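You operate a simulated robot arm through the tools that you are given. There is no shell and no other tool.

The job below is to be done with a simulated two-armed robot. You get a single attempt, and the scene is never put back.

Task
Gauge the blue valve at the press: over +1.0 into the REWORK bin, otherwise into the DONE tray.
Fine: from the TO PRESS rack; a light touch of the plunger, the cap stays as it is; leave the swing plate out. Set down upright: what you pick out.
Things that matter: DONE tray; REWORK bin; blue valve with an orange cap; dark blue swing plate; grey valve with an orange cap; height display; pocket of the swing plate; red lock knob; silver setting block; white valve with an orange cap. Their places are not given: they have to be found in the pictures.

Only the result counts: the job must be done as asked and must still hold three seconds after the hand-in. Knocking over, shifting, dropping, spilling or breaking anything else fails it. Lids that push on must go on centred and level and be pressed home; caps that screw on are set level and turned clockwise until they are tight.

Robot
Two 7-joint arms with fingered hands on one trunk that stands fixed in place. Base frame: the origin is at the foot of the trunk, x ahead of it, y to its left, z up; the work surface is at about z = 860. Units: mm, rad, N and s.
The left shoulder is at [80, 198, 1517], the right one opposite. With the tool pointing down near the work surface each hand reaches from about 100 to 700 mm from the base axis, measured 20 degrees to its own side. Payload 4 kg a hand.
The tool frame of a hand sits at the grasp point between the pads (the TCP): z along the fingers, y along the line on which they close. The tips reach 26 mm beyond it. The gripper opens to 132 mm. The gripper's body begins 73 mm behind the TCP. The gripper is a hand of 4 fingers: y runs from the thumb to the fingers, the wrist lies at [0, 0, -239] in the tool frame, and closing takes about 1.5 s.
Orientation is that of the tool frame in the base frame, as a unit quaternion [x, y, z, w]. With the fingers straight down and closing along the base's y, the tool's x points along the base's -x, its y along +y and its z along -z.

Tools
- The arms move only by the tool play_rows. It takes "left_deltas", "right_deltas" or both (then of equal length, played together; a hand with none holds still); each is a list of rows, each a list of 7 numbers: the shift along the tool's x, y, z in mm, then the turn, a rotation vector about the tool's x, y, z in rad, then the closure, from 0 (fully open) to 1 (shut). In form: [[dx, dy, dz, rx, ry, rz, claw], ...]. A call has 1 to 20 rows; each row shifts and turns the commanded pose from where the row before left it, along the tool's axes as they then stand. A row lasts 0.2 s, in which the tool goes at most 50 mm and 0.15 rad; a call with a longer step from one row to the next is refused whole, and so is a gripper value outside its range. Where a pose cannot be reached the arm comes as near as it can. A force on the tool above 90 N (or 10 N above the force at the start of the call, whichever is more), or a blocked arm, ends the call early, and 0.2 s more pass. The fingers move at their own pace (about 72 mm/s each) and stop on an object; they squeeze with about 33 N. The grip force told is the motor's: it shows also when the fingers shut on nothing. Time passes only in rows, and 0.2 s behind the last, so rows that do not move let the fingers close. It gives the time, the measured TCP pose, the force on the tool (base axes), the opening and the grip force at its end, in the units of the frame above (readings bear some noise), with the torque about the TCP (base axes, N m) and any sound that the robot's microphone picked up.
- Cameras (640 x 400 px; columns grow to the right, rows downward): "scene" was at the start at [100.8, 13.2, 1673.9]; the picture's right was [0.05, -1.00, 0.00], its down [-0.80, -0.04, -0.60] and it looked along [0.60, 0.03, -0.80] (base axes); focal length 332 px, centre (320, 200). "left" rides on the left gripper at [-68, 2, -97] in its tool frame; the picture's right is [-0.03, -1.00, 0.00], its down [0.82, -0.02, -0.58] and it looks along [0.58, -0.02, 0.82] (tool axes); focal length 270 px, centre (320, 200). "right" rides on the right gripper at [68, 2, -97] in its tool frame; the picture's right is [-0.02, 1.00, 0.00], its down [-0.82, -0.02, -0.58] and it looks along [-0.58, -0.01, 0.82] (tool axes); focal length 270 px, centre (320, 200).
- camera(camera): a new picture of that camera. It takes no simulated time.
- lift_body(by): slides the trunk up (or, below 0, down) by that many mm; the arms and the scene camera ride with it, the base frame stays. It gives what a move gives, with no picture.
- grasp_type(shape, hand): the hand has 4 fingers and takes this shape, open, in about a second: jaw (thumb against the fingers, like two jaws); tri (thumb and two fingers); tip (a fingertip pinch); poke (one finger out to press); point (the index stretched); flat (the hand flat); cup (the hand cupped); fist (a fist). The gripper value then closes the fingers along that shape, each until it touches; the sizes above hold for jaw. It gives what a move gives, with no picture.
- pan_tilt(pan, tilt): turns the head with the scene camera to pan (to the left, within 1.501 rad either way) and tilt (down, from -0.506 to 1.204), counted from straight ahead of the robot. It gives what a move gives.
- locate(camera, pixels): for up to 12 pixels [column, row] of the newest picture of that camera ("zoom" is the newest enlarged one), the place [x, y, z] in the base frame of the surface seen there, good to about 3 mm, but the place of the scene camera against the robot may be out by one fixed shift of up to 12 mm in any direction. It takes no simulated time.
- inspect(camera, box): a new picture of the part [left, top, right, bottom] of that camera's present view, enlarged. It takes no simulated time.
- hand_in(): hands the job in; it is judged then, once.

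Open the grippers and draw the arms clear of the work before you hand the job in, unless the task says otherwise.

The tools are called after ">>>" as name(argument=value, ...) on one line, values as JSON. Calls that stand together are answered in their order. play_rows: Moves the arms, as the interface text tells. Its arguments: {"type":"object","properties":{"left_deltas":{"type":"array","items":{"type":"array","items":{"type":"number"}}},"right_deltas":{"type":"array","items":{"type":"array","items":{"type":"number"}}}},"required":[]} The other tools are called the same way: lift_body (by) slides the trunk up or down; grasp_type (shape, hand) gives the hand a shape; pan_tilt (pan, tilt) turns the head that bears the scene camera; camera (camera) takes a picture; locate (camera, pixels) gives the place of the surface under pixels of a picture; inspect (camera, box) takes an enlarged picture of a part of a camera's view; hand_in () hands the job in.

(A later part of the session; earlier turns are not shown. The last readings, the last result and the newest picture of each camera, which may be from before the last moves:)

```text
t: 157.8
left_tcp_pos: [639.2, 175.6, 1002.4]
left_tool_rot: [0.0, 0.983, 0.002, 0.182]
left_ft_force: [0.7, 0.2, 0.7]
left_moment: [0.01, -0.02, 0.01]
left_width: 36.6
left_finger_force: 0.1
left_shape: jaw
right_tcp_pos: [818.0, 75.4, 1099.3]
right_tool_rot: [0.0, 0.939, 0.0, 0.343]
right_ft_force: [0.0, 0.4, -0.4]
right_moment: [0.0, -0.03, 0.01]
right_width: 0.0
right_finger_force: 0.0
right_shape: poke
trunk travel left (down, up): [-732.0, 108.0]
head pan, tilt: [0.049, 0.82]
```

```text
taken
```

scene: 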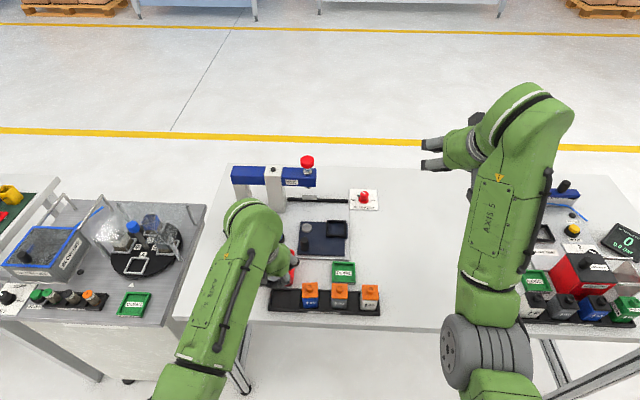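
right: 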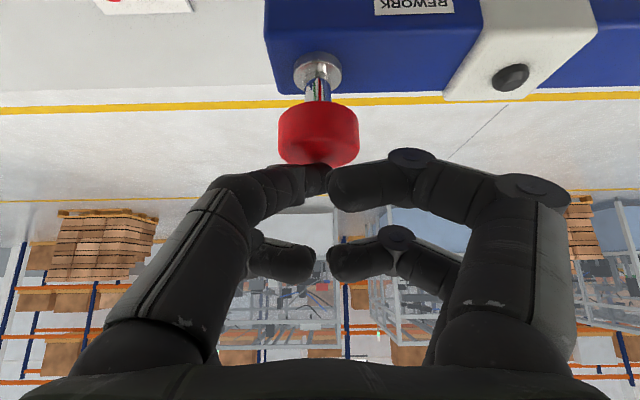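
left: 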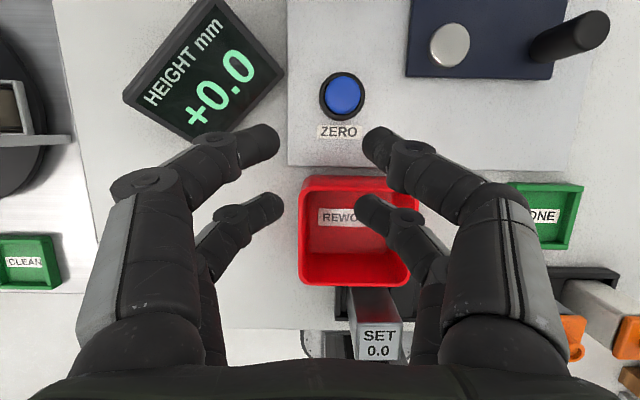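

Almost on the knob. I lower 10 mm in 2 mm steps and read the display.

>>> play_rows(right_deltas=[[1.3, 0, 1.53, 0, 0, 0, 0], [1.3, 0, 1.53, 0, 0, 0, 0], [1.3, 0, 1.53, 0, 0, 0, 0], [1.3, 0, 1.53, 0, 0, 0, 0], [1.3, 0, 1.53, 0, 0, 0, 0], [0, 0, 0, 0, 0, 0, 0]])

>>> inspect(camera="left", box=[110, 0, 300, 140])

```text
t: 159.2
left_tcp_pos: [638.0, 176.2, 1002.0]
left_tool_rot: [0.001, 0.983, 0.002, 0.183]
left_ft_force: [-0.2, 0.3, -0.1]
left_moment: [-0.01, -0.03, -0.01]
left_width: 36.4
left_finger_force: 0.1
left_shape: jaw
right_tcp_pos: [817.8, 75.4, 1089.2]
right_tool_rot: [0.0, 0.94, 0.0, 0.343]
right_ft_force: [0.3, 0.7, 2.0]
right_moment: [-0.03, -0.03, -0.02]
right_width: 0.3
right_finger_force: 0.0
right_shape: poke
trunk travel left (down, up): [-732.0, 108.0]
head pan, tilt: [0.049, 0.82]
```

```text
2.86 times, centred on (205, 70) of left
```

zoom: 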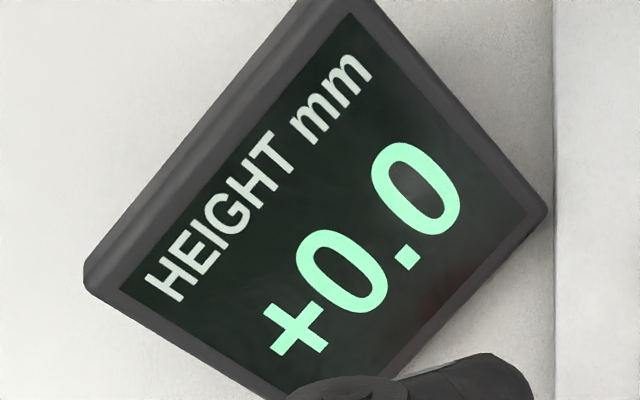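

Not touching yet (about 1–2 N spring force, display still holding). I go on 1 mm per row, three rows.

>>> play_rows(right_deltas=[[0.65, 0, 0.76, 0, 0, 0, 0], [0.65, 0, 0.76, 0, 0, 0, 0], [0, 0, 0, 0, 0, 0, 0]])

>>> inspect(camera="left", box=[110, 0, 300, 140])

```text
t: 160.0
left_tcp_pos: [637.2, 176.0, 1002.2]
left_tool_rot: [0.0, 0.983, 0.002, 0.182]
left_ft_force: [-0.4, 0.2, 0.3]
left_moment: [-0.02, -0.01, 0.02]
left_width: 36.8
left_finger_force: 0.0
left_shape: jaw
right_tcp_pos: [818.3, 74.2, 1089.9]
right_tool_rot: [0.0, 0.939, 0.0, 0.344]
right_ft_force: [0.4, -0.7, 1.3]
right_moment: [0.0, -0.07, -0.01]
right_width: 0.0
right_finger_force: 0.1
right_shape: poke
trunk travel left (down, up): [-732.0, 108.0]
head pan, tilt: [0.049, 0.82]
```

```text
2.86 times, centred on (205, 70) of left
```

zoom: 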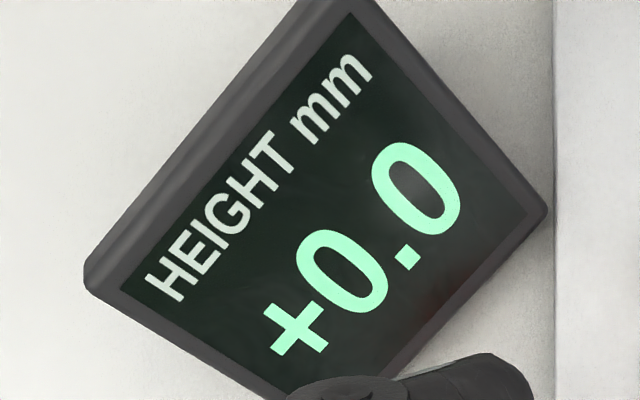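

Still no contact; two more 1 mm rows.

>>> play_rows(right_deltas=[[0.65, 0, 0.76, 0, 0, 0, 0], [0.65, 0, 0.76, 0, 0, 0, 0], [0, 0, 0, 0, 0, 0, 0]])

>>> inspect(camera="left", box=[110, 0, 300, 140])

```text
t: 160.8
left_tcp_pos: [636.9, 174.7, 1002.5]
left_tool_rot: [0.001, 0.983, 0.001, 0.182]
left_ft_force: [-0.5, -0.4, 0.2]
left_moment: [-0.02, -0.02, -0.01]
left_width: 36.6
left_finger_force: 0.0
left_shape: jaw
right_tcp_pos: [818.4, 74.3, 1086.4]
right_tool_rot: [0.0, 0.939, 0.0, 0.343]
right_ft_force: [-0.3, 0.4, 1.6]
right_moment: [0.0, -0.03, 0.01]
right_width: 0.2
right_finger_force: 0.1
right_shape: poke
trunk travel left (down, up): [-732.0, 108.0]
head pan, tilt: [0.049, 0.82]
```

```text
2.86 times, centred on (205, 70) of left
```

zoom: 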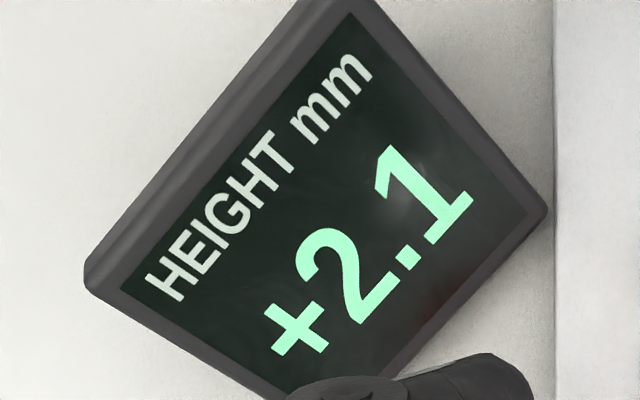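

The display jumps to +2.1 at a 1.6 N touch. I add half a millimetre to confirm the reading is steady.

>>> play_rows(right_deltas=[[0.33, 0, 0.38, 0, 0, 0, 0], [0, 0, 0, 0, 0, 0, 0]])

>>> inspect(camera="left", box=[110, 0, 300, 140])

```text
t: 161.4
left_tcp_pos: [638.4, 174.8, 1002.1]
left_tool_rot: [0.0, 0.983, 0.002, 0.182]
left_ft_force: [-0.4, 0.4, -0.3]
left_moment: [0.01, -0.01, -0.01]
left_width: 36.6
left_finger_force: 0.0
left_shape: jaw
right_tcp_pos: [816.6, 73.6, 1084.7]
right_tool_rot: [0.0, 0.94, -0.001, 0.342]
right_ft_force: [0.6, 0.5, 1.8]
right_moment: [-0.01, -0.04, 0.0]
right_width: 0.0
right_finger_force: 0.0
right_shape: poke
trunk travel left (down, up): [-732.0, 108.0]
head pan, tilt: [0.049, 0.82]
```

```text
2.86 times, centred on (205, 70) of left
```

zoom: 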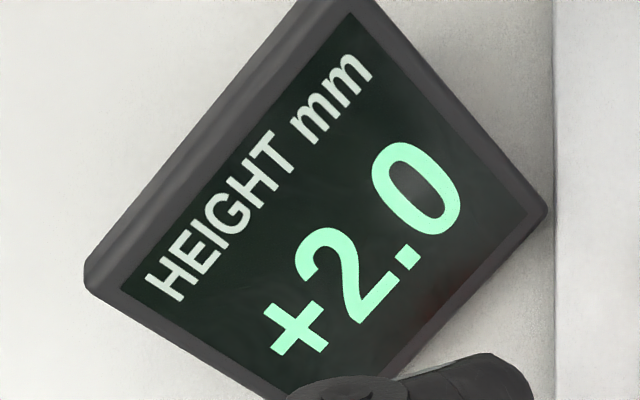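

It reads +2.0 now with 1.8 N, so perhaps only just settling. I add another half millimetre to see the force respond.

>>> play_rows(right_deltas=[[0.33, 0, 0.38, 0, 0, 0, 0], [0, 0, 0, 0, 0, 0, 0]])

>>> inspect(camera="left", box=[110, 0, 300, 140])

>>> inspect(camera="scene", box=[250, 130, 370, 220])

```text
t: 162.0
left_tcp_pos: [638.4, 175.4, 1003.7]
left_tool_rot: [0.001, 0.983, 0.002, 0.183]
left_ft_force: [-0.2, 0.1, -0.5]
left_moment: [0.03, -0.01, 0.01]
left_width: 36.6
left_finger_force: 0.2
left_shape: jaw
right_tcp_pos: [817.8, 73.7, 1084.8]
right_tool_rot: [-0.001, 0.939, 0.0, 0.345]
right_ft_force: [0.3, -0.8, 2.9]
right_moment: [-0.02, -0.07, -0.03]
right_width: 0.0
right_finger_force: 0.0
right_shape: poke
trunk travel left (down, up): [-732.0, 108.0]
head pan, tilt: [0.049, 0.82]
```

```text
2.86 times, centred on (205, 70) of left
```

zoom: 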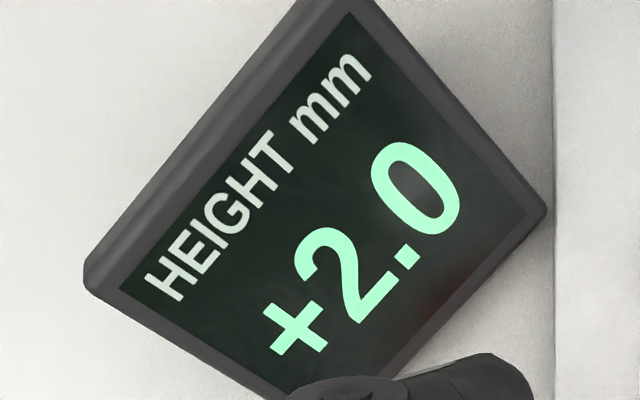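

```text
4.44 times, centred on (310, 175) of scene
```

zoom: 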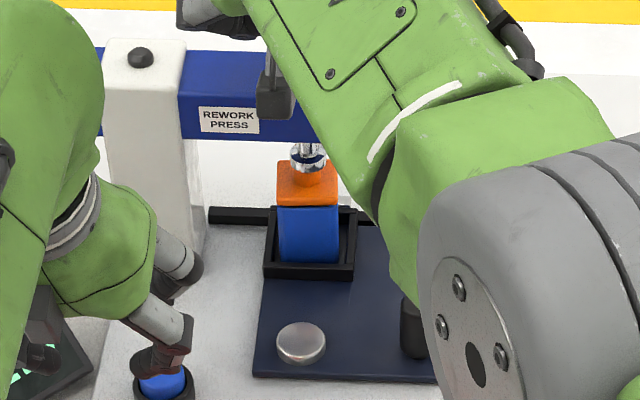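

Force rises to 2.9 N with a steady +2.0: a firm light contact. +2.0 is over +1.0, so the valve goes into the REWORK bin. I lift the right finger off and take the right arm away.

>>> play_rows(right_deltas=[[-1.3, 0, -1.53, 0, 0, 0, 0], [-3.2, 0, -3.8, 0, 0, 0, 0], [-6.46, 0, -7.63, 0, 0, 0, 0], [-6.46, 0, -7.63, 0, 0, 0, 0], [-6.46, 0, -7.63, 0, 0, 0, 0], [-6.46, 0, -7.63, 0, 0, 0, 0], [-5, 0, -5.9, 0, 0, 0, 0], [12.2, -13.5, -10.3, 0, 0, 0, 0], [10.9, -22.2, -17.3, 0, 0, 0, 0], [10.9, -22.2, -17.3, 0, 0, 0, 0], [10.9, -22.2, -17.3, 0, 0, 0, 0], [10.9, -22.2, -17.3, 0, 0, 0, 0], [10.9, -22.2, -17.3, 0, 0, 0, 0], [10.9, -22.2, -17.3, 0, 0, 0, 0], [11.6, -25.2, -9.8, 0, 0, 0, 0], [11.6, -25.2, -9.8, 0, 0, 0, 0], [11.6, -25.2, -9.8, 0, 0, 0, 0], [11.6, -25.2, -9.8, 0, 0, 0, 0], [11.6, -25.2, -9.8, 0, 0, 0, 0], [0, -25, 0, 0, 0, 0, 0]])

>>> camera(camera="scene")

>>> inspect(camera="scene", box=[240, 110, 400, 230])

```text
t: 166.2
left_tcp_pos: [636.9, 174.7, 1003.4]
left_tool_rot: [0.0, 0.983, 0.001, 0.183]
left_ft_force: [-0.2, 0.3, -0.3]
left_moment: [-0.01, -0.03, 0.0]
left_width: 36.7
left_finger_force: 0.0
left_shape: jaw
right_tcp_pos: [609.1, -224.3, 1177.5]
right_tool_rot: [-0.001, 0.94, 0.0, 0.343]
right_ft_force: [-0.1, 0.3, 0.3]
right_moment: [0.01, 0.02, -0.01]
right_width: 0.0
right_finger_force: 0.1
right_shape: poke
trunk travel left (down, up): [-732.0, 108.0]
head pan, tilt: [0.049, 0.82]
```

```text
taken
```

scene: 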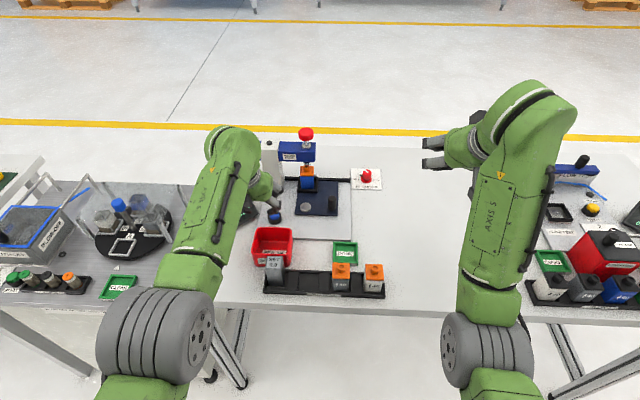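

```text
3.33 times, centred on (320, 170) of scene
```

zoom: 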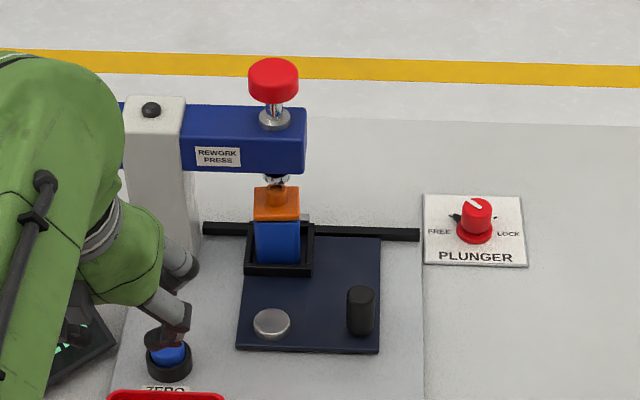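

The plunger is up and the valve's cap unchanged. I move the left hand over the post again for the swing out.

>>> play_rows(left_deltas=[[-14.6, -29.3, 5.6, 0, 0, 0, 0.7], [-14.6, -29.3, 5.6, 0, 0, 0, 0.7], [-14.6, -29.3, 5.6, 0, 0, 0, 0.7], [-14.6, -29.3, 5.6, 0, 0, 0, 0.7], [-14.6, -29.3, 5.6, 0, 0, 0, 0.7], [-14.6, -29.3, 5.6, 0, 0, 0, 0.7], [0, 0, 0, 0, 0, 0, 0.7]])

>>> camera(camera="left")

>>> locate(camera="left", pixels=[[320, 167], [308, 167], [332, 167], [320, 155], [320, 178]])

```text
t: 167.8
left_tcp_pos: [728.1, 2.1, 999.8]
left_tool_rot: [0.0, 0.983, 0.001, 0.182]
left_ft_force: [-0.4, 0.5, -0.2]
left_moment: [0.0, 0.01, -0.01]
left_width: 39.5
left_finger_force: 0.0
left_shape: jaw
right_tcp_pos: [609.8, -221.6, 1177.5]
right_tool_rot: [-0.001, 0.939, -0.001, 0.343]
right_ft_force: [0.2, 0.4, 1.1]
right_moment: [-0.02, -0.01, -0.01]
right_width: 0.1
right_finger_force: 0.0
right_shape: poke
trunk travel left (down, up): [-732.0, 108.0]
head pan, tilt: [0.049, 0.82]
```

```text
taken
```

left: 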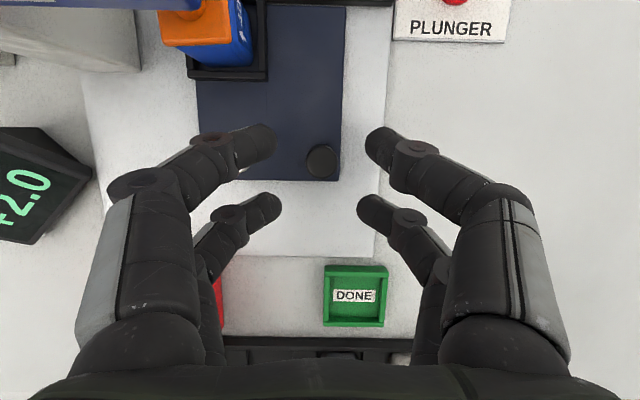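

```text
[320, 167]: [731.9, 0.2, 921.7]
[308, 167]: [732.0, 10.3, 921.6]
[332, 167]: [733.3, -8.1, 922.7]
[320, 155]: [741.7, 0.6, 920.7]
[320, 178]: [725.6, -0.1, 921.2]
```

Post centre is about (735.5,-0.5). I correct +3 mm in x and -2 in y and descend around it.

>>> play_rows(left_deltas=[[2.3, -1, 14.2, 0, 0, 0, 0.7], [5.1, -1, 13.2, 0, 0, 0, 0.7], [5.1, 0, 13.2, 0, 0, 0, 0.7], [5.1, 0, 13.2, 0, 0, 0, 0.7], [5.1, 0, 13.2, 0, 0, 0, 0.7], [5.1, 0, 13.2, 0, 0, 0, 0.7], [0, 0, 0, 0, 0, 0, 0.7]])

>>> camera(camera="left")

```text
t: 169.4
left_tcp_pos: [731.0, -3.5, 916.4]
left_tool_rot: [0.0, 0.983, 0.002, 0.182]
left_ft_force: [1.3, -0.6, 0.1]
left_moment: [0.01, 0.0, 0.0]
left_width: 39.3
left_finger_force: 0.1
left_shape: jaw
right_tcp_pos: [608.0, -223.1, 1177.7]
right_tool_rot: [-0.001, 0.939, 0.0, 0.344]
right_ft_force: [-0.6, -0.1, -0.3]
right_moment: [-0.01, 0.02, 0.02]
right_width: 0.0
right_finger_force: 0.0
right_shape: poke
trunk travel left (down, up): [-732.0, 108.0]
head pan, tilt: [0.049, 0.82]
```

```text
taken
```

left: 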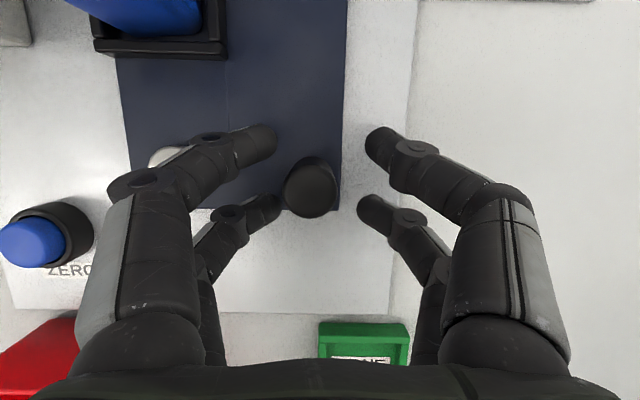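

The post is about 3 mm to +y of the cage centre; I shift and close.

>>> play_rows(left_deltas=[[0, 3, 0, 0, 0, 0, 0.7], [0, 0, 0, 0, 0, 0, 0.78], [0, 0, 0, 0, 0, 0, 0.85], [0, 0, 0, 0, 0, 0, 0.93], [0, 0, 0, 0, 0, 0, 0.93], [0, 0, 0, 0, 0, 0, 0.93]])

>>> play_rows(left_deltas=[[6.22, 0.29, -2.4, 0, 0, 0, 0.93], [6.18, 0.87, -2.38, 0, 0, 0, 0.93], [6.08, 1.44, -2.35, 0, 0, 0, 0.93], [5.93, 2.01, -2.29, 0, 0, 0, 0.93], [5.76, 2.55, -2.22, 0, 0, 0, 0.93], [5.52, 3.08, -2.13, 0, 0, 0, 0.93], [5.25, 3.59, -2.03, 0, 0, 0, 0.93], [4.94, 4.06, -1.9, 0, 0, 0, 0.93], [4.59, 4.51, -1.77, 0, 0, 0, 0.93], [0, 0, 0, 0, 0.05, 0, 0.93], [0, 0, 0, 0, 0.05, 0, 0.93], [0, 0, 0, 0, 0.05, 0, 0.93], [0, 0, 0, 0, 0, 0, 0.93]])

>>> camera(camera="left")

>>> camera(camera="right")

```text
t: 170.8
left_tcp_pos: [730.7, -1.8, 918.0]
left_tool_rot: [0.001, 0.983, 0.002, 0.182]
left_ft_force: [0.7, 0.2, 0.8]
left_moment: [-0.01, 0.02, -0.02]
left_width: 9.6
left_finger_force: 0.1
left_shape: jaw
right_tcp_pos: [610.7, -222.6, 1177.7]
right_tool_rot: [0.0, 0.939, -0.001, 0.343]
right_ft_force: [-0.2, 0.5, -0.7]
right_moment: [0.0, -0.01, 0.01]
right_width: 0.0
right_finger_force: 0.0
right_shape: poke
trunk travel left (down, up): [-732.0, 108.0]
head pan, tilt: [0.049, 0.82]
```

```text
t: 173.6
left_tcp_pos: [678.9, 21.2, 919.5]
left_tool_rot: [-0.001, 0.994, 0.001, 0.108]
left_ft_force: [-0.4, 0.6, -0.6]
left_moment: [-0.04, -0.04, 0.02]
left_width: 9.1
left_finger_force: 0.1
left_shape: jaw
right_tcp_pos: [610.8, -223.1, 1177.8]
right_tool_rot: [-0.001, 0.94, 0.0, 0.342]
right_ft_force: [0.3, -0.5, -0.1]
right_moment: [0.0, -0.03, -0.01]
right_width: 0.4
right_finger_force: 0.1
right_shape: poke
trunk travel left (down, up): [-732.0, 108.0]
head pan, tilt: [0.049, 0.82]
```

```text
taken
```

left: 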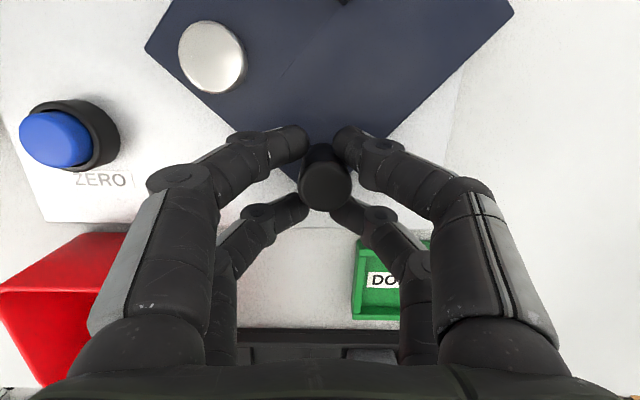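

```text
taken
```

right: 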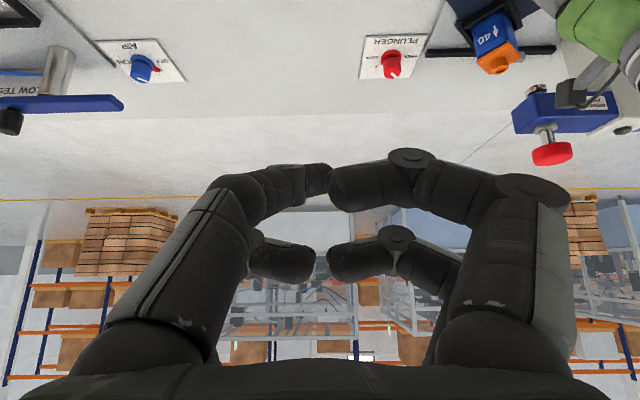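

Halfway back, valve still upright. I do the rest of the swing out.

>>> play_rows(left_deltas=[[4.1, 4.92, -0.9, 0, 0, 0, 0.93], [3.7, 5.29, -0.8, 0, 0, 0, 0.93], [3.2, 5.63, -0.7, 0, 0, 0, 0.93], [2.75, 5.92, -0.6, 0, 0, 0, 0.93], [2.2, 6.17, -0.5, 0, 0, 0, 0.93], [1.7, 6.36, -0.4, 0, 0, 0, 0.93], [1.2, 6.52, -0.25, 0, 0, 0, 0.93], [0.6, 6.62, -0.1, 0, 0, 0, 0.93], [0.2, 5, 0, 0, 0, 0, 0.93], [0, 0, 0, 0, 0, 0, 0.93]])

>>> camera(camera="left")

```text
t: 175.8
left_tcp_pos: [657.2, 76.6, 918.0]
left_tool_rot: [0.001, 0.994, 0.001, 0.107]
left_ft_force: [-9.0, -1.5, -1.6]
left_moment: [0.02, 0.23, -0.18]
left_width: 9.5
left_finger_force: 0.1
left_shape: jaw
right_tcp_pos: [607.6, -223.4, 1178.0]
right_tool_rot: [0.0, 0.939, -0.001, 0.343]
right_ft_force: [0.4, 0.2, 0.5]
right_moment: [0.01, 0.0, 0.0]
right_width: 0.0
right_finger_force: 0.1
right_shape: poke
trunk travel left (down, up): [-732.0, 108.0]
head pan, tilt: [0.049, 0.82]
```

```text
taken
```

left: 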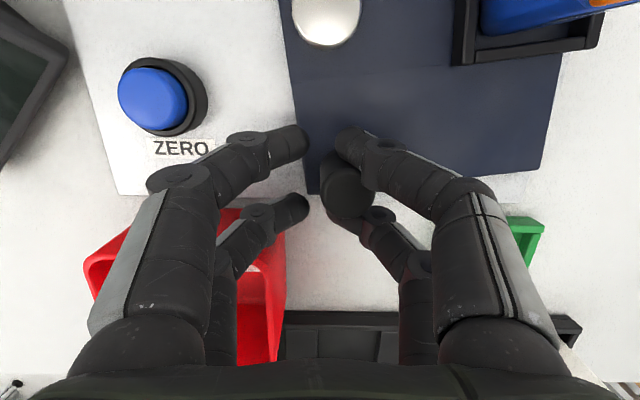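

As before, the post wedges toward the thumb side a few degrees short; I ease -x and finish in +y.

>>> play_rows(left_deltas=[[2, 1, -0.4, 0, 0, 0, 0.93], [1, 2, -0.2, 0, 0, 0, 0.93], [0, 2, 0, 0, 0, 0, 0.93], [0, 2, 0, 0, 0, 0, 0.93], [0, 0, 0, 0, 0, 0, 0.93]])

>>> camera(camera="left")

>>> locate(camera="left", pixels=[[297, 50], [302, 180], [520, 190], [470, 70], [590, 75]])

```text
t: 177.0
left_tcp_pos: [656.5, 83.4, 919.1]
left_tool_rot: [0.0, 0.994, 0.002, 0.107]
left_ft_force: [-0.6, 0.4, -0.4]
left_moment: [0.01, 0.03, -0.05]
left_width: 9.4
left_finger_force: 0.2
left_shape: jaw
right_tcp_pos: [610.4, -223.0, 1177.0]
right_tool_rot: [-0.001, 0.939, 0.0, 0.343]
right_ft_force: [0.1, 0.1, 0.5]
right_moment: [0.0, 0.01, -0.02]
right_width: 0.2
right_finger_force: 0.0
right_shape: poke
trunk travel left (down, up): [-732.0, 108.0]
head pan, tilt: [0.049, 0.82]
```

```text
taken
```

left: 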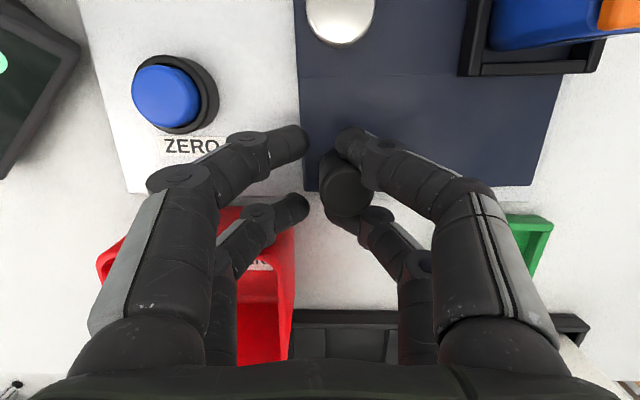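

```text
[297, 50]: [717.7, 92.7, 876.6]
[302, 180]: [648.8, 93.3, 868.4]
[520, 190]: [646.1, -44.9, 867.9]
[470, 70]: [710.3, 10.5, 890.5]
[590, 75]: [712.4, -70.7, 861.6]
```

The plate is about 2° short of square. I push another few mm in +y.

>>> play_rows(left_deltas=[[0, 1.5, 0, 0, 0, 0, 0.93], [0, 1.5, 0, 0, 0, 0, 0.93], [0, 1, 0, 0, 0, 0, 0.93], [0, 0, 0, 0, 0, 0, 0.93]])

>>> camera(camera="left")

```text
t: 178.0
left_tcp_pos: [656.1, 87.3, 917.8]
left_tool_rot: [0.001, 0.994, 0.002, 0.107]
left_ft_force: [-2.2, -0.6, -0.3]
left_moment: [-0.02, 0.09, -0.05]
left_width: 9.4
left_finger_force: 0.0
left_shape: jaw
right_tcp_pos: [607.6, -222.2, 1178.0]
right_tool_rot: [0.0, 0.939, -0.001, 0.343]
right_ft_force: [1.0, 0.3, -0.4]
right_moment: [0.01, 0.0, 0.0]
right_width: 0.1
right_finger_force: 0.0
right_shape: poke
trunk travel left (down, up): [-732.0, 108.0]
head pan, tilt: [0.049, 0.82]
```

```text
taken
```

left: 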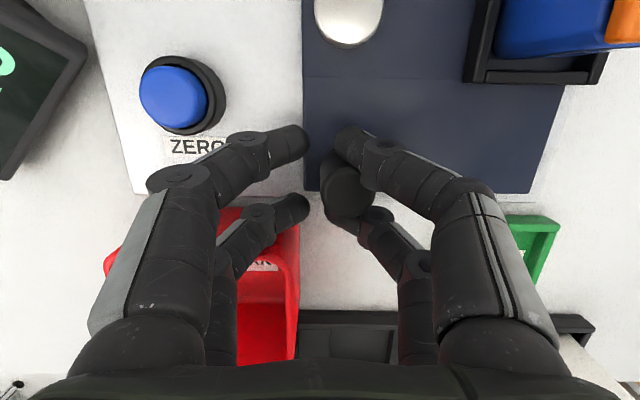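

Nearly the same as the earlier out position; one last 1.5 mm nudge to find the stop.

>>> play_rows(left_deltas=[[0, 1, 0, 0, 0, 0, 0.93], [0, 0.7, 0, 0, 0, 0, 0.93], [0, 0, 0, 0, 0, 0, 0.93]])

>>> camera(camera="left")

>>> locate(camera="left", pixels=[[307, 50], [312, 185], [520, 190], [480, 70], [600, 75], [350, 15]])

```text
t: 178.8
left_tcp_pos: [654.9, 87.6, 917.1]
left_tool_rot: [-0.001, 0.994, 0.002, 0.108]
left_ft_force: [0.3, -2.1, 1.3]
left_moment: [0.02, 0.03, 0.0]
left_width: 9.7
left_finger_force: 0.1
left_shape: jaw
right_tcp_pos: [608.6, -223.5, 1177.2]
right_tool_rot: [0.001, 0.939, -0.001, 0.343]
right_ft_force: [-0.8, -0.2, 0.6]
right_moment: [-0.03, 0.02, -0.04]
right_width: 0.0
right_finger_force: 0.1
right_shape: poke
trunk travel left (down, up): [-732.0, 108.0]
head pan, tilt: [0.049, 0.82]
```

```text
taken
```

left: 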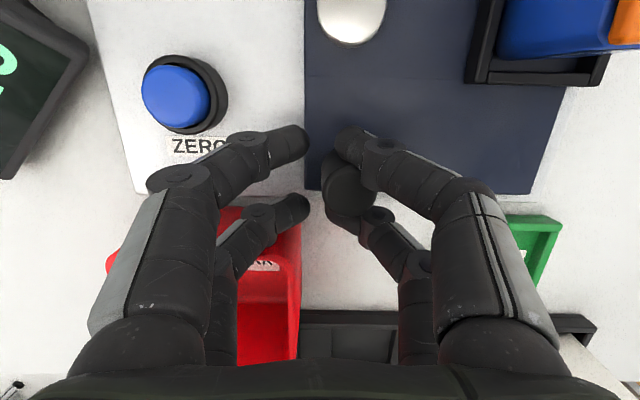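

```text
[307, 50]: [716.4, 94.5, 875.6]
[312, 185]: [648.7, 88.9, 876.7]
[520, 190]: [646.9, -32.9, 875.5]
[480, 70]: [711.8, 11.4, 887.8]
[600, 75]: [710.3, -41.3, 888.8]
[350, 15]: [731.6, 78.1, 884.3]
```

The stop is felt (-2.1 N in y) and the plate is square in its out position. I rise straight up without opening, so that nothing shifts the post.

>>> play_rows(left_deltas=[[-1.1, 0, -4.9, 0, 0, 0, 0.93], [-2.1, 0, -9.8, 0, 0, 0, 0.93], [-4.3, 0, -19.5, 0, 0, 0, 0.93], [-4.3, 0, -19.5, 0, 0, 0, 0.93], [-4.3, 0, -19.5, 0, 0, 0, 0.7], [-4.3, 0, -19.5, 0, 0, 0, 0.63], [-4.3, 0, -19.5, 0, 0, 0, 0.6], [-2.1, 0, -9.8, 0, 0, 0, 0.6], [0, 0, 0, 0, 0, 0, 0.6]])

>>> camera(camera="left")

>>> inspect(camera="left", box=[290, 0, 530, 150])

```text
t: 180.8
left_tcp_pos: [656.0, 88.2, 1044.2]
left_tool_rot: [0.0, 0.994, 0.002, 0.108]
left_ft_force: [0.5, 0.2, 0.1]
left_moment: [0.04, -0.03, 0.01]
left_width: 52.2
left_finger_force: 0.1
left_shape: jaw
right_tcp_pos: [608.7, -223.1, 1177.1]
right_tool_rot: [-0.001, 0.94, 0.0, 0.342]
right_ft_force: [-0.4, -0.1, -0.5]
right_moment: [-0.01, 0.01, 0.0]
right_width: 0.0
right_finger_force: 0.0
right_shape: poke
trunk travel left (down, up): [-732.0, 108.0]
head pan, tilt: [0.049, 0.82]
```

```text
taken
```

left: 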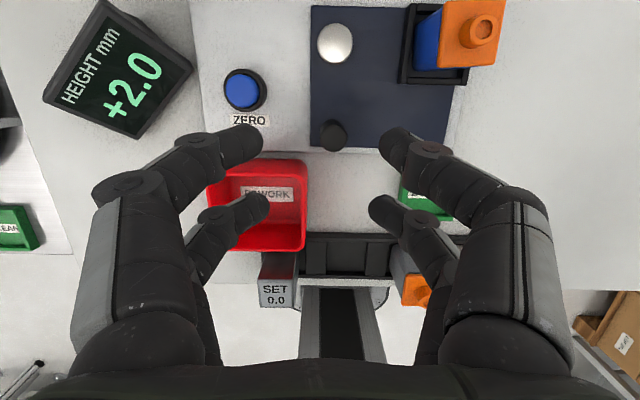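

```text
2.67 times, centred on (410, 75) of left
```

zoom: 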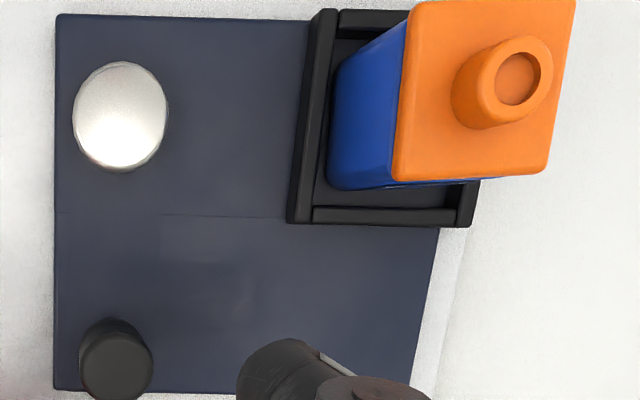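

The plate is out and square, display +2.0. Before picking the valve I measure the REWORK bin (around (257,205)).

>>> inspect(camera="left", box=[180, 140, 340, 270])

>>> locate(camera="left", pixels=[[300, 175], [303, 240], [295, 165], [270, 160], [300, 205], [270, 195], [250, 240], [290, 230], [295, 248], [230, 248], [285, 180], [265, 175]])

```text
3.08 times, centred on (260, 205) of left
```

zoom: 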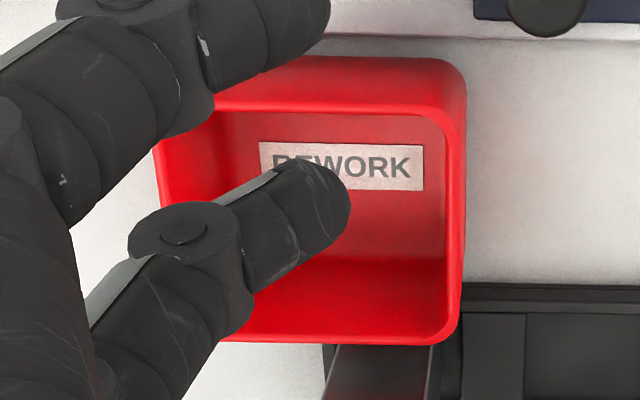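

```text
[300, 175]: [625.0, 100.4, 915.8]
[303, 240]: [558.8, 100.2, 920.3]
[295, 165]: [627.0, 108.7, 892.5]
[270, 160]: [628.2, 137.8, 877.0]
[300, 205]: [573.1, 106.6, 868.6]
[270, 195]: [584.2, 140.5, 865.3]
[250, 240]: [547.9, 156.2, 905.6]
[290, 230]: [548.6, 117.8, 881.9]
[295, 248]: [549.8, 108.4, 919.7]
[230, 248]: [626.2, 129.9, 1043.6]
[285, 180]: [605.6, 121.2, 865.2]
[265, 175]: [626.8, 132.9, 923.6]
```

The bin's inside is about x 548–620, y 105–184, with floor 865 and rim 923, so I'll need a high grip on the valve's body. I move over the valve in the pocket.

>>> play_rows(left_deltas=[[-14.6, -25.2, 3.2, 0, 0, 0, 0.6], [-14.6, -25.2, 3.2, 0, 0, 0, 0.6], [-14.6, -25.2, 3.2, 0, 0, 0, 0.6], [-14.6, -25.2, 3.2, 0, 0, 0, 0.6], [0, 0, 0, 0, 0, 0, 0.6]])

>>> camera(camera="left")

>>> inspect(camera="left", box=[240, 60, 400, 160])

>>> locate(camera="left", pixels=[[323, 128], [302, 103], [347, 100], [302, 145], [347, 145], [323, 150], [323, 100]])

```text
t: 182.0
left_tcp_pos: [713.6, -15.8, 1041.0]
left_tool_rot: [0.0, 0.994, 0.0, 0.108]
left_ft_force: [-0.2, -0.2, -0.3]
left_moment: [0.02, -0.03, 0.03]
left_width: 52.4
left_finger_force: 0.1
left_shape: jaw
right_tcp_pos: [610.0, -222.4, 1177.1]
right_tool_rot: [-0.001, 0.94, 0.0, 0.342]
right_ft_force: [0.2, 0.7, -0.7]
right_moment: [0.01, -0.02, 0.01]
right_width: 0.0
right_finger_force: 0.0
right_shape: poke
trunk travel left (down, up): [-732.0, 108.0]
head pan, tilt: [0.049, 0.82]
```

```text
taken
```

left: 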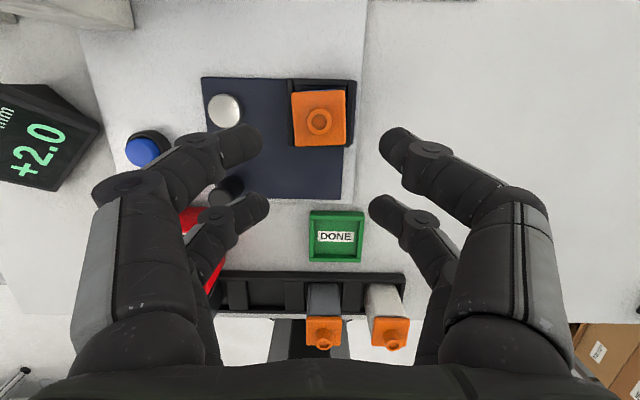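

```text
4.00 times, centred on (320, 110) of left
```

zoom: 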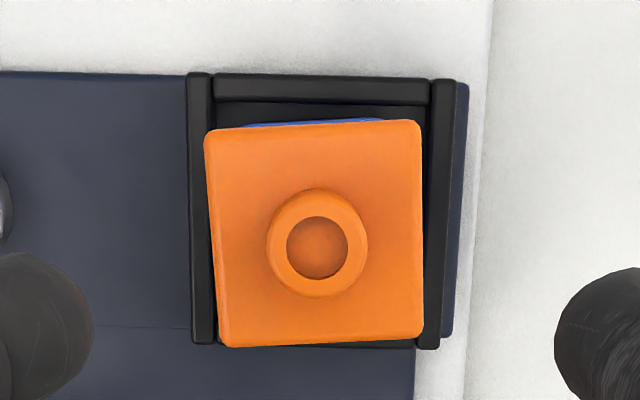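

```text
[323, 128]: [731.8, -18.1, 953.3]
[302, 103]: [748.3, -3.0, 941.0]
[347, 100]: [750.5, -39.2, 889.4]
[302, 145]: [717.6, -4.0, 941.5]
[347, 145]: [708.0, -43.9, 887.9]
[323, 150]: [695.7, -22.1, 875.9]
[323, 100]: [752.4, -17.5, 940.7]
```

The valve is at (735.5,-15.5). I descend to TCP z≈929, about 52 mm above its base, so the fingertips stay just below the cap.

>>> play_rows(left_deltas=[[2, 0, 15.9, 0, 0, 0, 0.6], [3.4, 0, 15.65, 0, 0, 0, 0.6], [3.4, 0, 15.65, 0, 0, 0, 0.6], [3.4, 0, 15.65, 0, 0, 0, 0.6], [3.4, 0, 15.65, 0, 0, 0, 0.6], [3.4, 0, 15.65, 0, 0, 0, 0.6], [3.4, 0, 15.65, 0, 0, 0, 0.6], [0, 0, 0, 0, 0, 0, 0.6]])

>>> camera(camera="left")

>>> inspect(camera="left", box=[180, 80, 460, 250])

```text
t: 183.8
left_tcp_pos: [715.4, -14.1, 928.8]
left_tool_rot: [0.001, 0.994, 0.001, 0.108]
left_ft_force: [-0.3, 0.9, 1.6]
left_moment: [0.02, 0.0, 0.0]
left_width: 52.4
left_finger_force: 0.0
left_shape: jaw
right_tcp_pos: [608.5, -223.1, 1176.6]
right_tool_rot: [-0.001, 0.939, 0.0, 0.343]
right_ft_force: [-0.1, 0.9, -0.7]
right_moment: [0.03, 0.02, -0.04]
right_width: 0.0
right_finger_force: 0.0
right_shape: poke
trunk travel left (down, up): [-732.0, 108.0]
head pan, tilt: [0.049, 0.82]
```

```text
taken
```

left: 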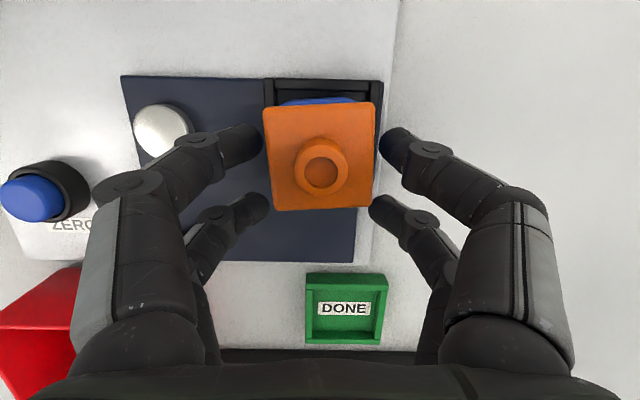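

```text
2.29 times, centred on (320, 165) of left
```

zoom: 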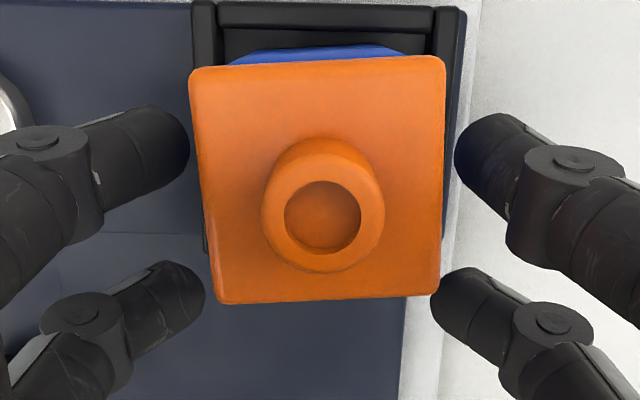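

I measure the finger profile around the valve to know where the tips touch and how wide they are at rim height.

>>> locate(camera="left", pixels=[[259, 143], [250, 130], [240, 150], [225, 140], [205, 138], [190, 160], [165, 170], [130, 183], [387, 148], [400, 135], [430, 148], [495, 195]])

```text
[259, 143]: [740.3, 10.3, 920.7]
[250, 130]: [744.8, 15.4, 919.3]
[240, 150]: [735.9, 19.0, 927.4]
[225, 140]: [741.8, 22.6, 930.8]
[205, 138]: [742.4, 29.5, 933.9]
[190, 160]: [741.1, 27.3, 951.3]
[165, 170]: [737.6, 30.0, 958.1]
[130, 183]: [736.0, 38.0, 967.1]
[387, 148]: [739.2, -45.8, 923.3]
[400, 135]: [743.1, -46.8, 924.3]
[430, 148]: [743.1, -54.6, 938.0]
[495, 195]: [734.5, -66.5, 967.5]
```

The tips touch about 10–12 mm below TCP, and with this tilt the rear pair hangs lower, which would foul the bin. I'll regrip with the rear pair and more tilt, so the forward pair sits higher. First I rise and tilt to about 0.5 rad over the valve.

>>> play_rows(left_deltas=[[-2.1, 0, -9.8, 0, 0, 0, 0.6], [-4.3, 0, -19.5, 0, 0, 0, 0.6], [-4.3, 0, -19.5, 0, 0, 0, 0.6], [-4.3, 0, -19.5, 0, 0, 0, 0.6], [0, 0, 0, 0, -0.145, 0, 0.6], [0, 0, 0, 0, -0.145, 0, 0.6], [-13.2, 0, 7.2, 0, 0, 0, 0.6], [-13.2, 0, 7.2, 0, 0, 0, 0.6], [0, 0, 0, 0, 0, 0, 0.6]])

>>> camera(camera="left")

>>> inspect(camera="left", box=[180, 120, 460, 290])

```text
t: 185.8
left_tcp_pos: [745.7, -11.8, 1002.2]
left_tool_rot: [0.0, 0.968, 0.001, 0.252]
left_ft_force: [-0.3, -0.3, 0.3]
left_moment: [0.0, -0.01, -0.02]
left_width: 52.4
left_finger_force: 0.1
left_shape: jaw
right_tcp_pos: [607.6, -222.4, 1178.3]
right_tool_rot: [0.0, 0.939, -0.001, 0.343]
right_ft_force: [-0.5, 0.3, -0.3]
right_moment: [-0.02, 0.0, 0.02]
right_width: 0.0
right_finger_force: 0.0
right_shape: poke
trunk travel left (down, up): [-732.0, 108.0]
head pan, tilt: [0.049, 0.82]
```

```text
taken
```

left: 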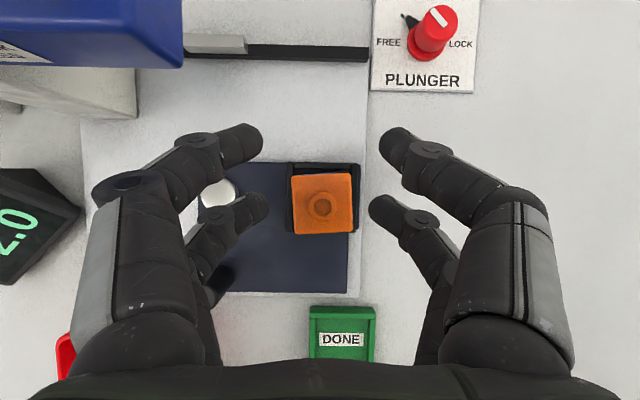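

```text
2.29 times, centred on (320, 205) of left
```

zoom: 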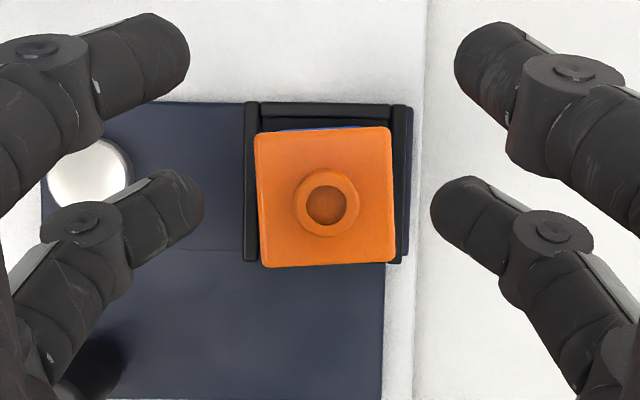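

I locate the rear fingertips and the valve to line them up.

>>> locate(camera="left", pixels=[[268, 207], [371, 209], [260, 200], [382, 203], [293, 205], [352, 200], [322, 178], [322, 232], [322, 215], [345, 175], [225, 215], [415, 215]])

```text
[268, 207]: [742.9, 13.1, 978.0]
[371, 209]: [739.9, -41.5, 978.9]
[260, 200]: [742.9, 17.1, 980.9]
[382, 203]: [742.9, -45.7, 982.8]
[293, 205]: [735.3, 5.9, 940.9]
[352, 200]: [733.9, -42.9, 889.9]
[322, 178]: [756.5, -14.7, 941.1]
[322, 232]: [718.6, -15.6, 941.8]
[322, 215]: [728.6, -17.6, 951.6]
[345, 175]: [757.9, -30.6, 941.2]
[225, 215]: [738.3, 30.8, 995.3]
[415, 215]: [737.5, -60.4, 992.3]
```

The rear tips (mid y≈-14) are nearly centred on the valve (736.5,-15). I reduce the tilt to about 0.37 so the forward pair clears the cap, and descend so the rear tips meet the body some 46 mm above its base.

>>> play_rows(left_deltas=[[0, 0, 0, 0, 0.145, 0, 0.6], [0, 0, 0, 0, 0, 0, 0.6], [4.8, -0.25, 13.4, 0, 0, 0, 0.6], [4.8, -0.25, 13.4, 0, 0, 0, 0.6], [4.8, -0.25, 13.4, 0, 0, 0, 0.6], [0, 0, 0, 0, 0, 0, 0.6]])

>>> camera(camera="left")

>>> inspect(camera="left", box=[180, 100, 460, 270])

>>> locate(camera="left", pixels=[[267, 207], [372, 209], [285, 190], [322, 160], [322, 220], [355, 190], [255, 140], [385, 145]])

```text
t: 187.2
left_tcp_pos: [745.2, -14.5, 958.2]
left_tool_rot: [0.001, 0.984, 0.001, 0.18]
left_ft_force: [0.3, -0.3, 0.2]
left_moment: [0.0, -0.01, 0.01]
left_width: 51.9
left_finger_force: 0.1
left_shape: jaw
right_tcp_pos: [608.4, -222.3, 1177.5]
right_tool_rot: [-0.001, 0.939, 0.0, 0.343]
right_ft_force: [-0.7, 0.1, -0.1]
right_moment: [0.0, 0.03, -0.02]
right_width: 0.0
right_finger_force: 0.0
right_shape: poke
trunk travel left (down, up): [-732.0, 108.0]
head pan, tilt: [0.049, 0.82]
```

```text
taken
```

left: 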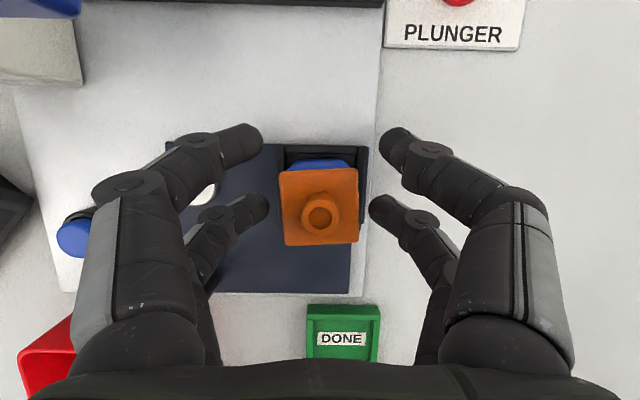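

```text
2.29 times, centred on (320, 185) of left
```

zoom: 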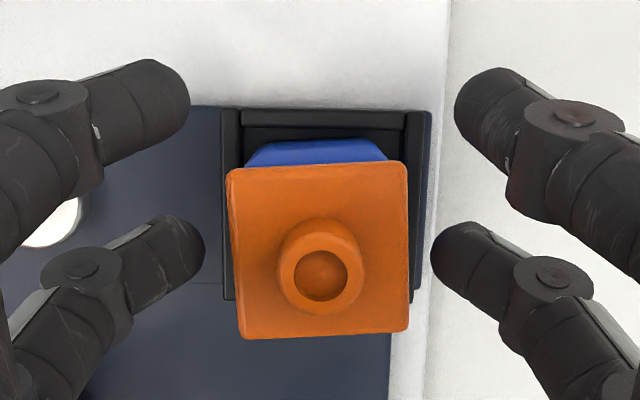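

```text
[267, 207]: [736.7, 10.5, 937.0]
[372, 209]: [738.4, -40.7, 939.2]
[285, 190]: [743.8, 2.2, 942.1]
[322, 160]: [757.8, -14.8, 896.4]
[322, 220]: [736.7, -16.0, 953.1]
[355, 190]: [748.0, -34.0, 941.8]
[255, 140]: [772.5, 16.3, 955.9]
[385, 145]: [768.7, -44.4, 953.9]
```

The rear tips are at z≈932 now and centred in y. I go down 11 mm more and close.

>>> play_rows(left_deltas=[[1.3, -0.25, 5.4, 0, 0, 0, 0.6], [1.3, -0.25, 5.4, 0, 0, 0, 0.62], [0, 0, 0, 0, 0, 0, 0.65], [0, 0, 0, 0, 0, 0, 0.68], [0, 0, 0, 0, 0, 0, 0.71], [0, 0, 0, 0, 0, 0, 0.74], [0, 0, 0, 0, 0, 0, 0.8], [0, 0, 0, 0, 0, 0, 0.9], [0, 0, 0, 0, 0, 0, 1], [0, 0, 0, 0, 0, 0, 1], [0, 0, 0, 0, 0, 0, 1]])

>>> camera(camera="left")

>>> inspect(camera="left", box=[180, 100, 460, 270])

```text
t: 189.6
left_tcp_pos: [748.0, -14.6, 947.2]
left_tool_rot: [0.001, 0.984, 0.002, 0.18]
left_ft_force: [0.2, 1.2, -1.0]
left_moment: [0.01, -0.02, -0.01]
left_width: 2.0
left_finger_force: 33.4
left_shape: jaw
right_tcp_pos: [608.4, -222.0, 1177.2]
right_tool_rot: [0.0, 0.939, 0.0, 0.343]
right_ft_force: [-0.7, -0.2, 0.5]
right_moment: [0.0, -0.03, -0.01]
right_width: 0.0
right_finger_force: 0.0
right_shape: poke
trunk travel left (down, up): [-732.0, 108.0]
head pan, tilt: [0.049, 0.82]
```

```text
taken
```

left: 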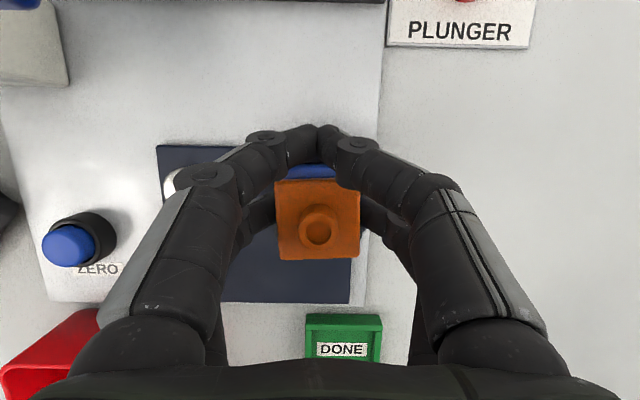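

```text
2.29 times, centred on (320, 185) of left
```

zoom: 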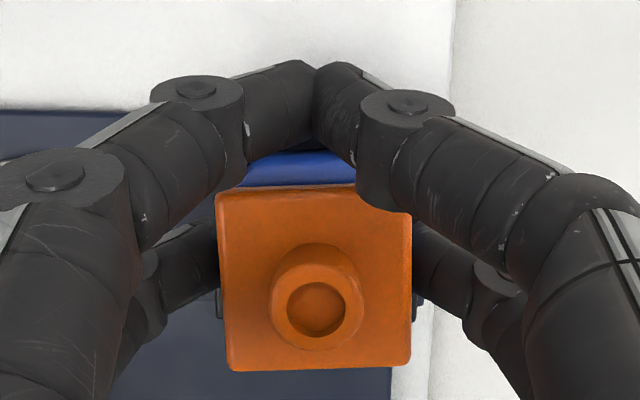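

The rear pair grips the body below the cap and the forward pair has shut behind it. I lift 10 mm and check.

>>> play_rows(left_deltas=[[-1, 0, -2.7, 0, 0, 0, 1], [-1.3, 0, -3.3, 0, 0, 0, 1], [-1.3, 0, -3.3, 0, 0, 0, 1], [0, 0, 0, 0, 0, 0, 1]])

>>> camera(camera="left")

>>> inspect(camera="left", box=[180, 100, 460, 270])

```text
t: 190.6
left_tcp_pos: [748.2, -13.7, 956.0]
left_tool_rot: [0.0, 0.984, 0.002, 0.18]
left_ft_force: [-0.3, -0.5, -0.9]
left_moment: [0.0, -0.05, -0.03]
left_width: 1.9
left_finger_force: 32.9
left_shape: jaw
right_tcp_pos: [609.9, -224.0, 1177.3]
right_tool_rot: [-0.001, 0.939, 0.0, 0.343]
right_ft_force: [0.9, 0.6, 0.5]
right_moment: [0.02, 0.02, -0.02]
right_width: 0.0
right_finger_force: 0.1
right_shape: poke
trunk travel left (down, up): [-732.0, 108.0]
head pan, tilt: [0.049, 0.82]
```

```text
taken
```

left: 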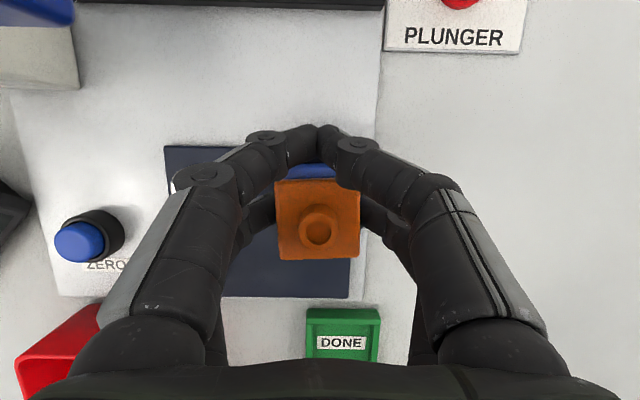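

```text
2.29 times, centred on (320, 185) of left
```

zoom: 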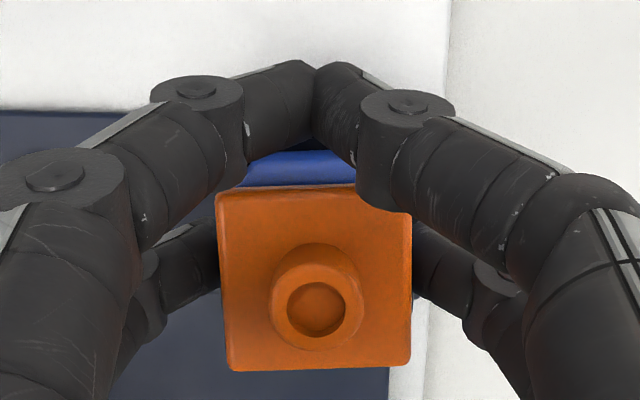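

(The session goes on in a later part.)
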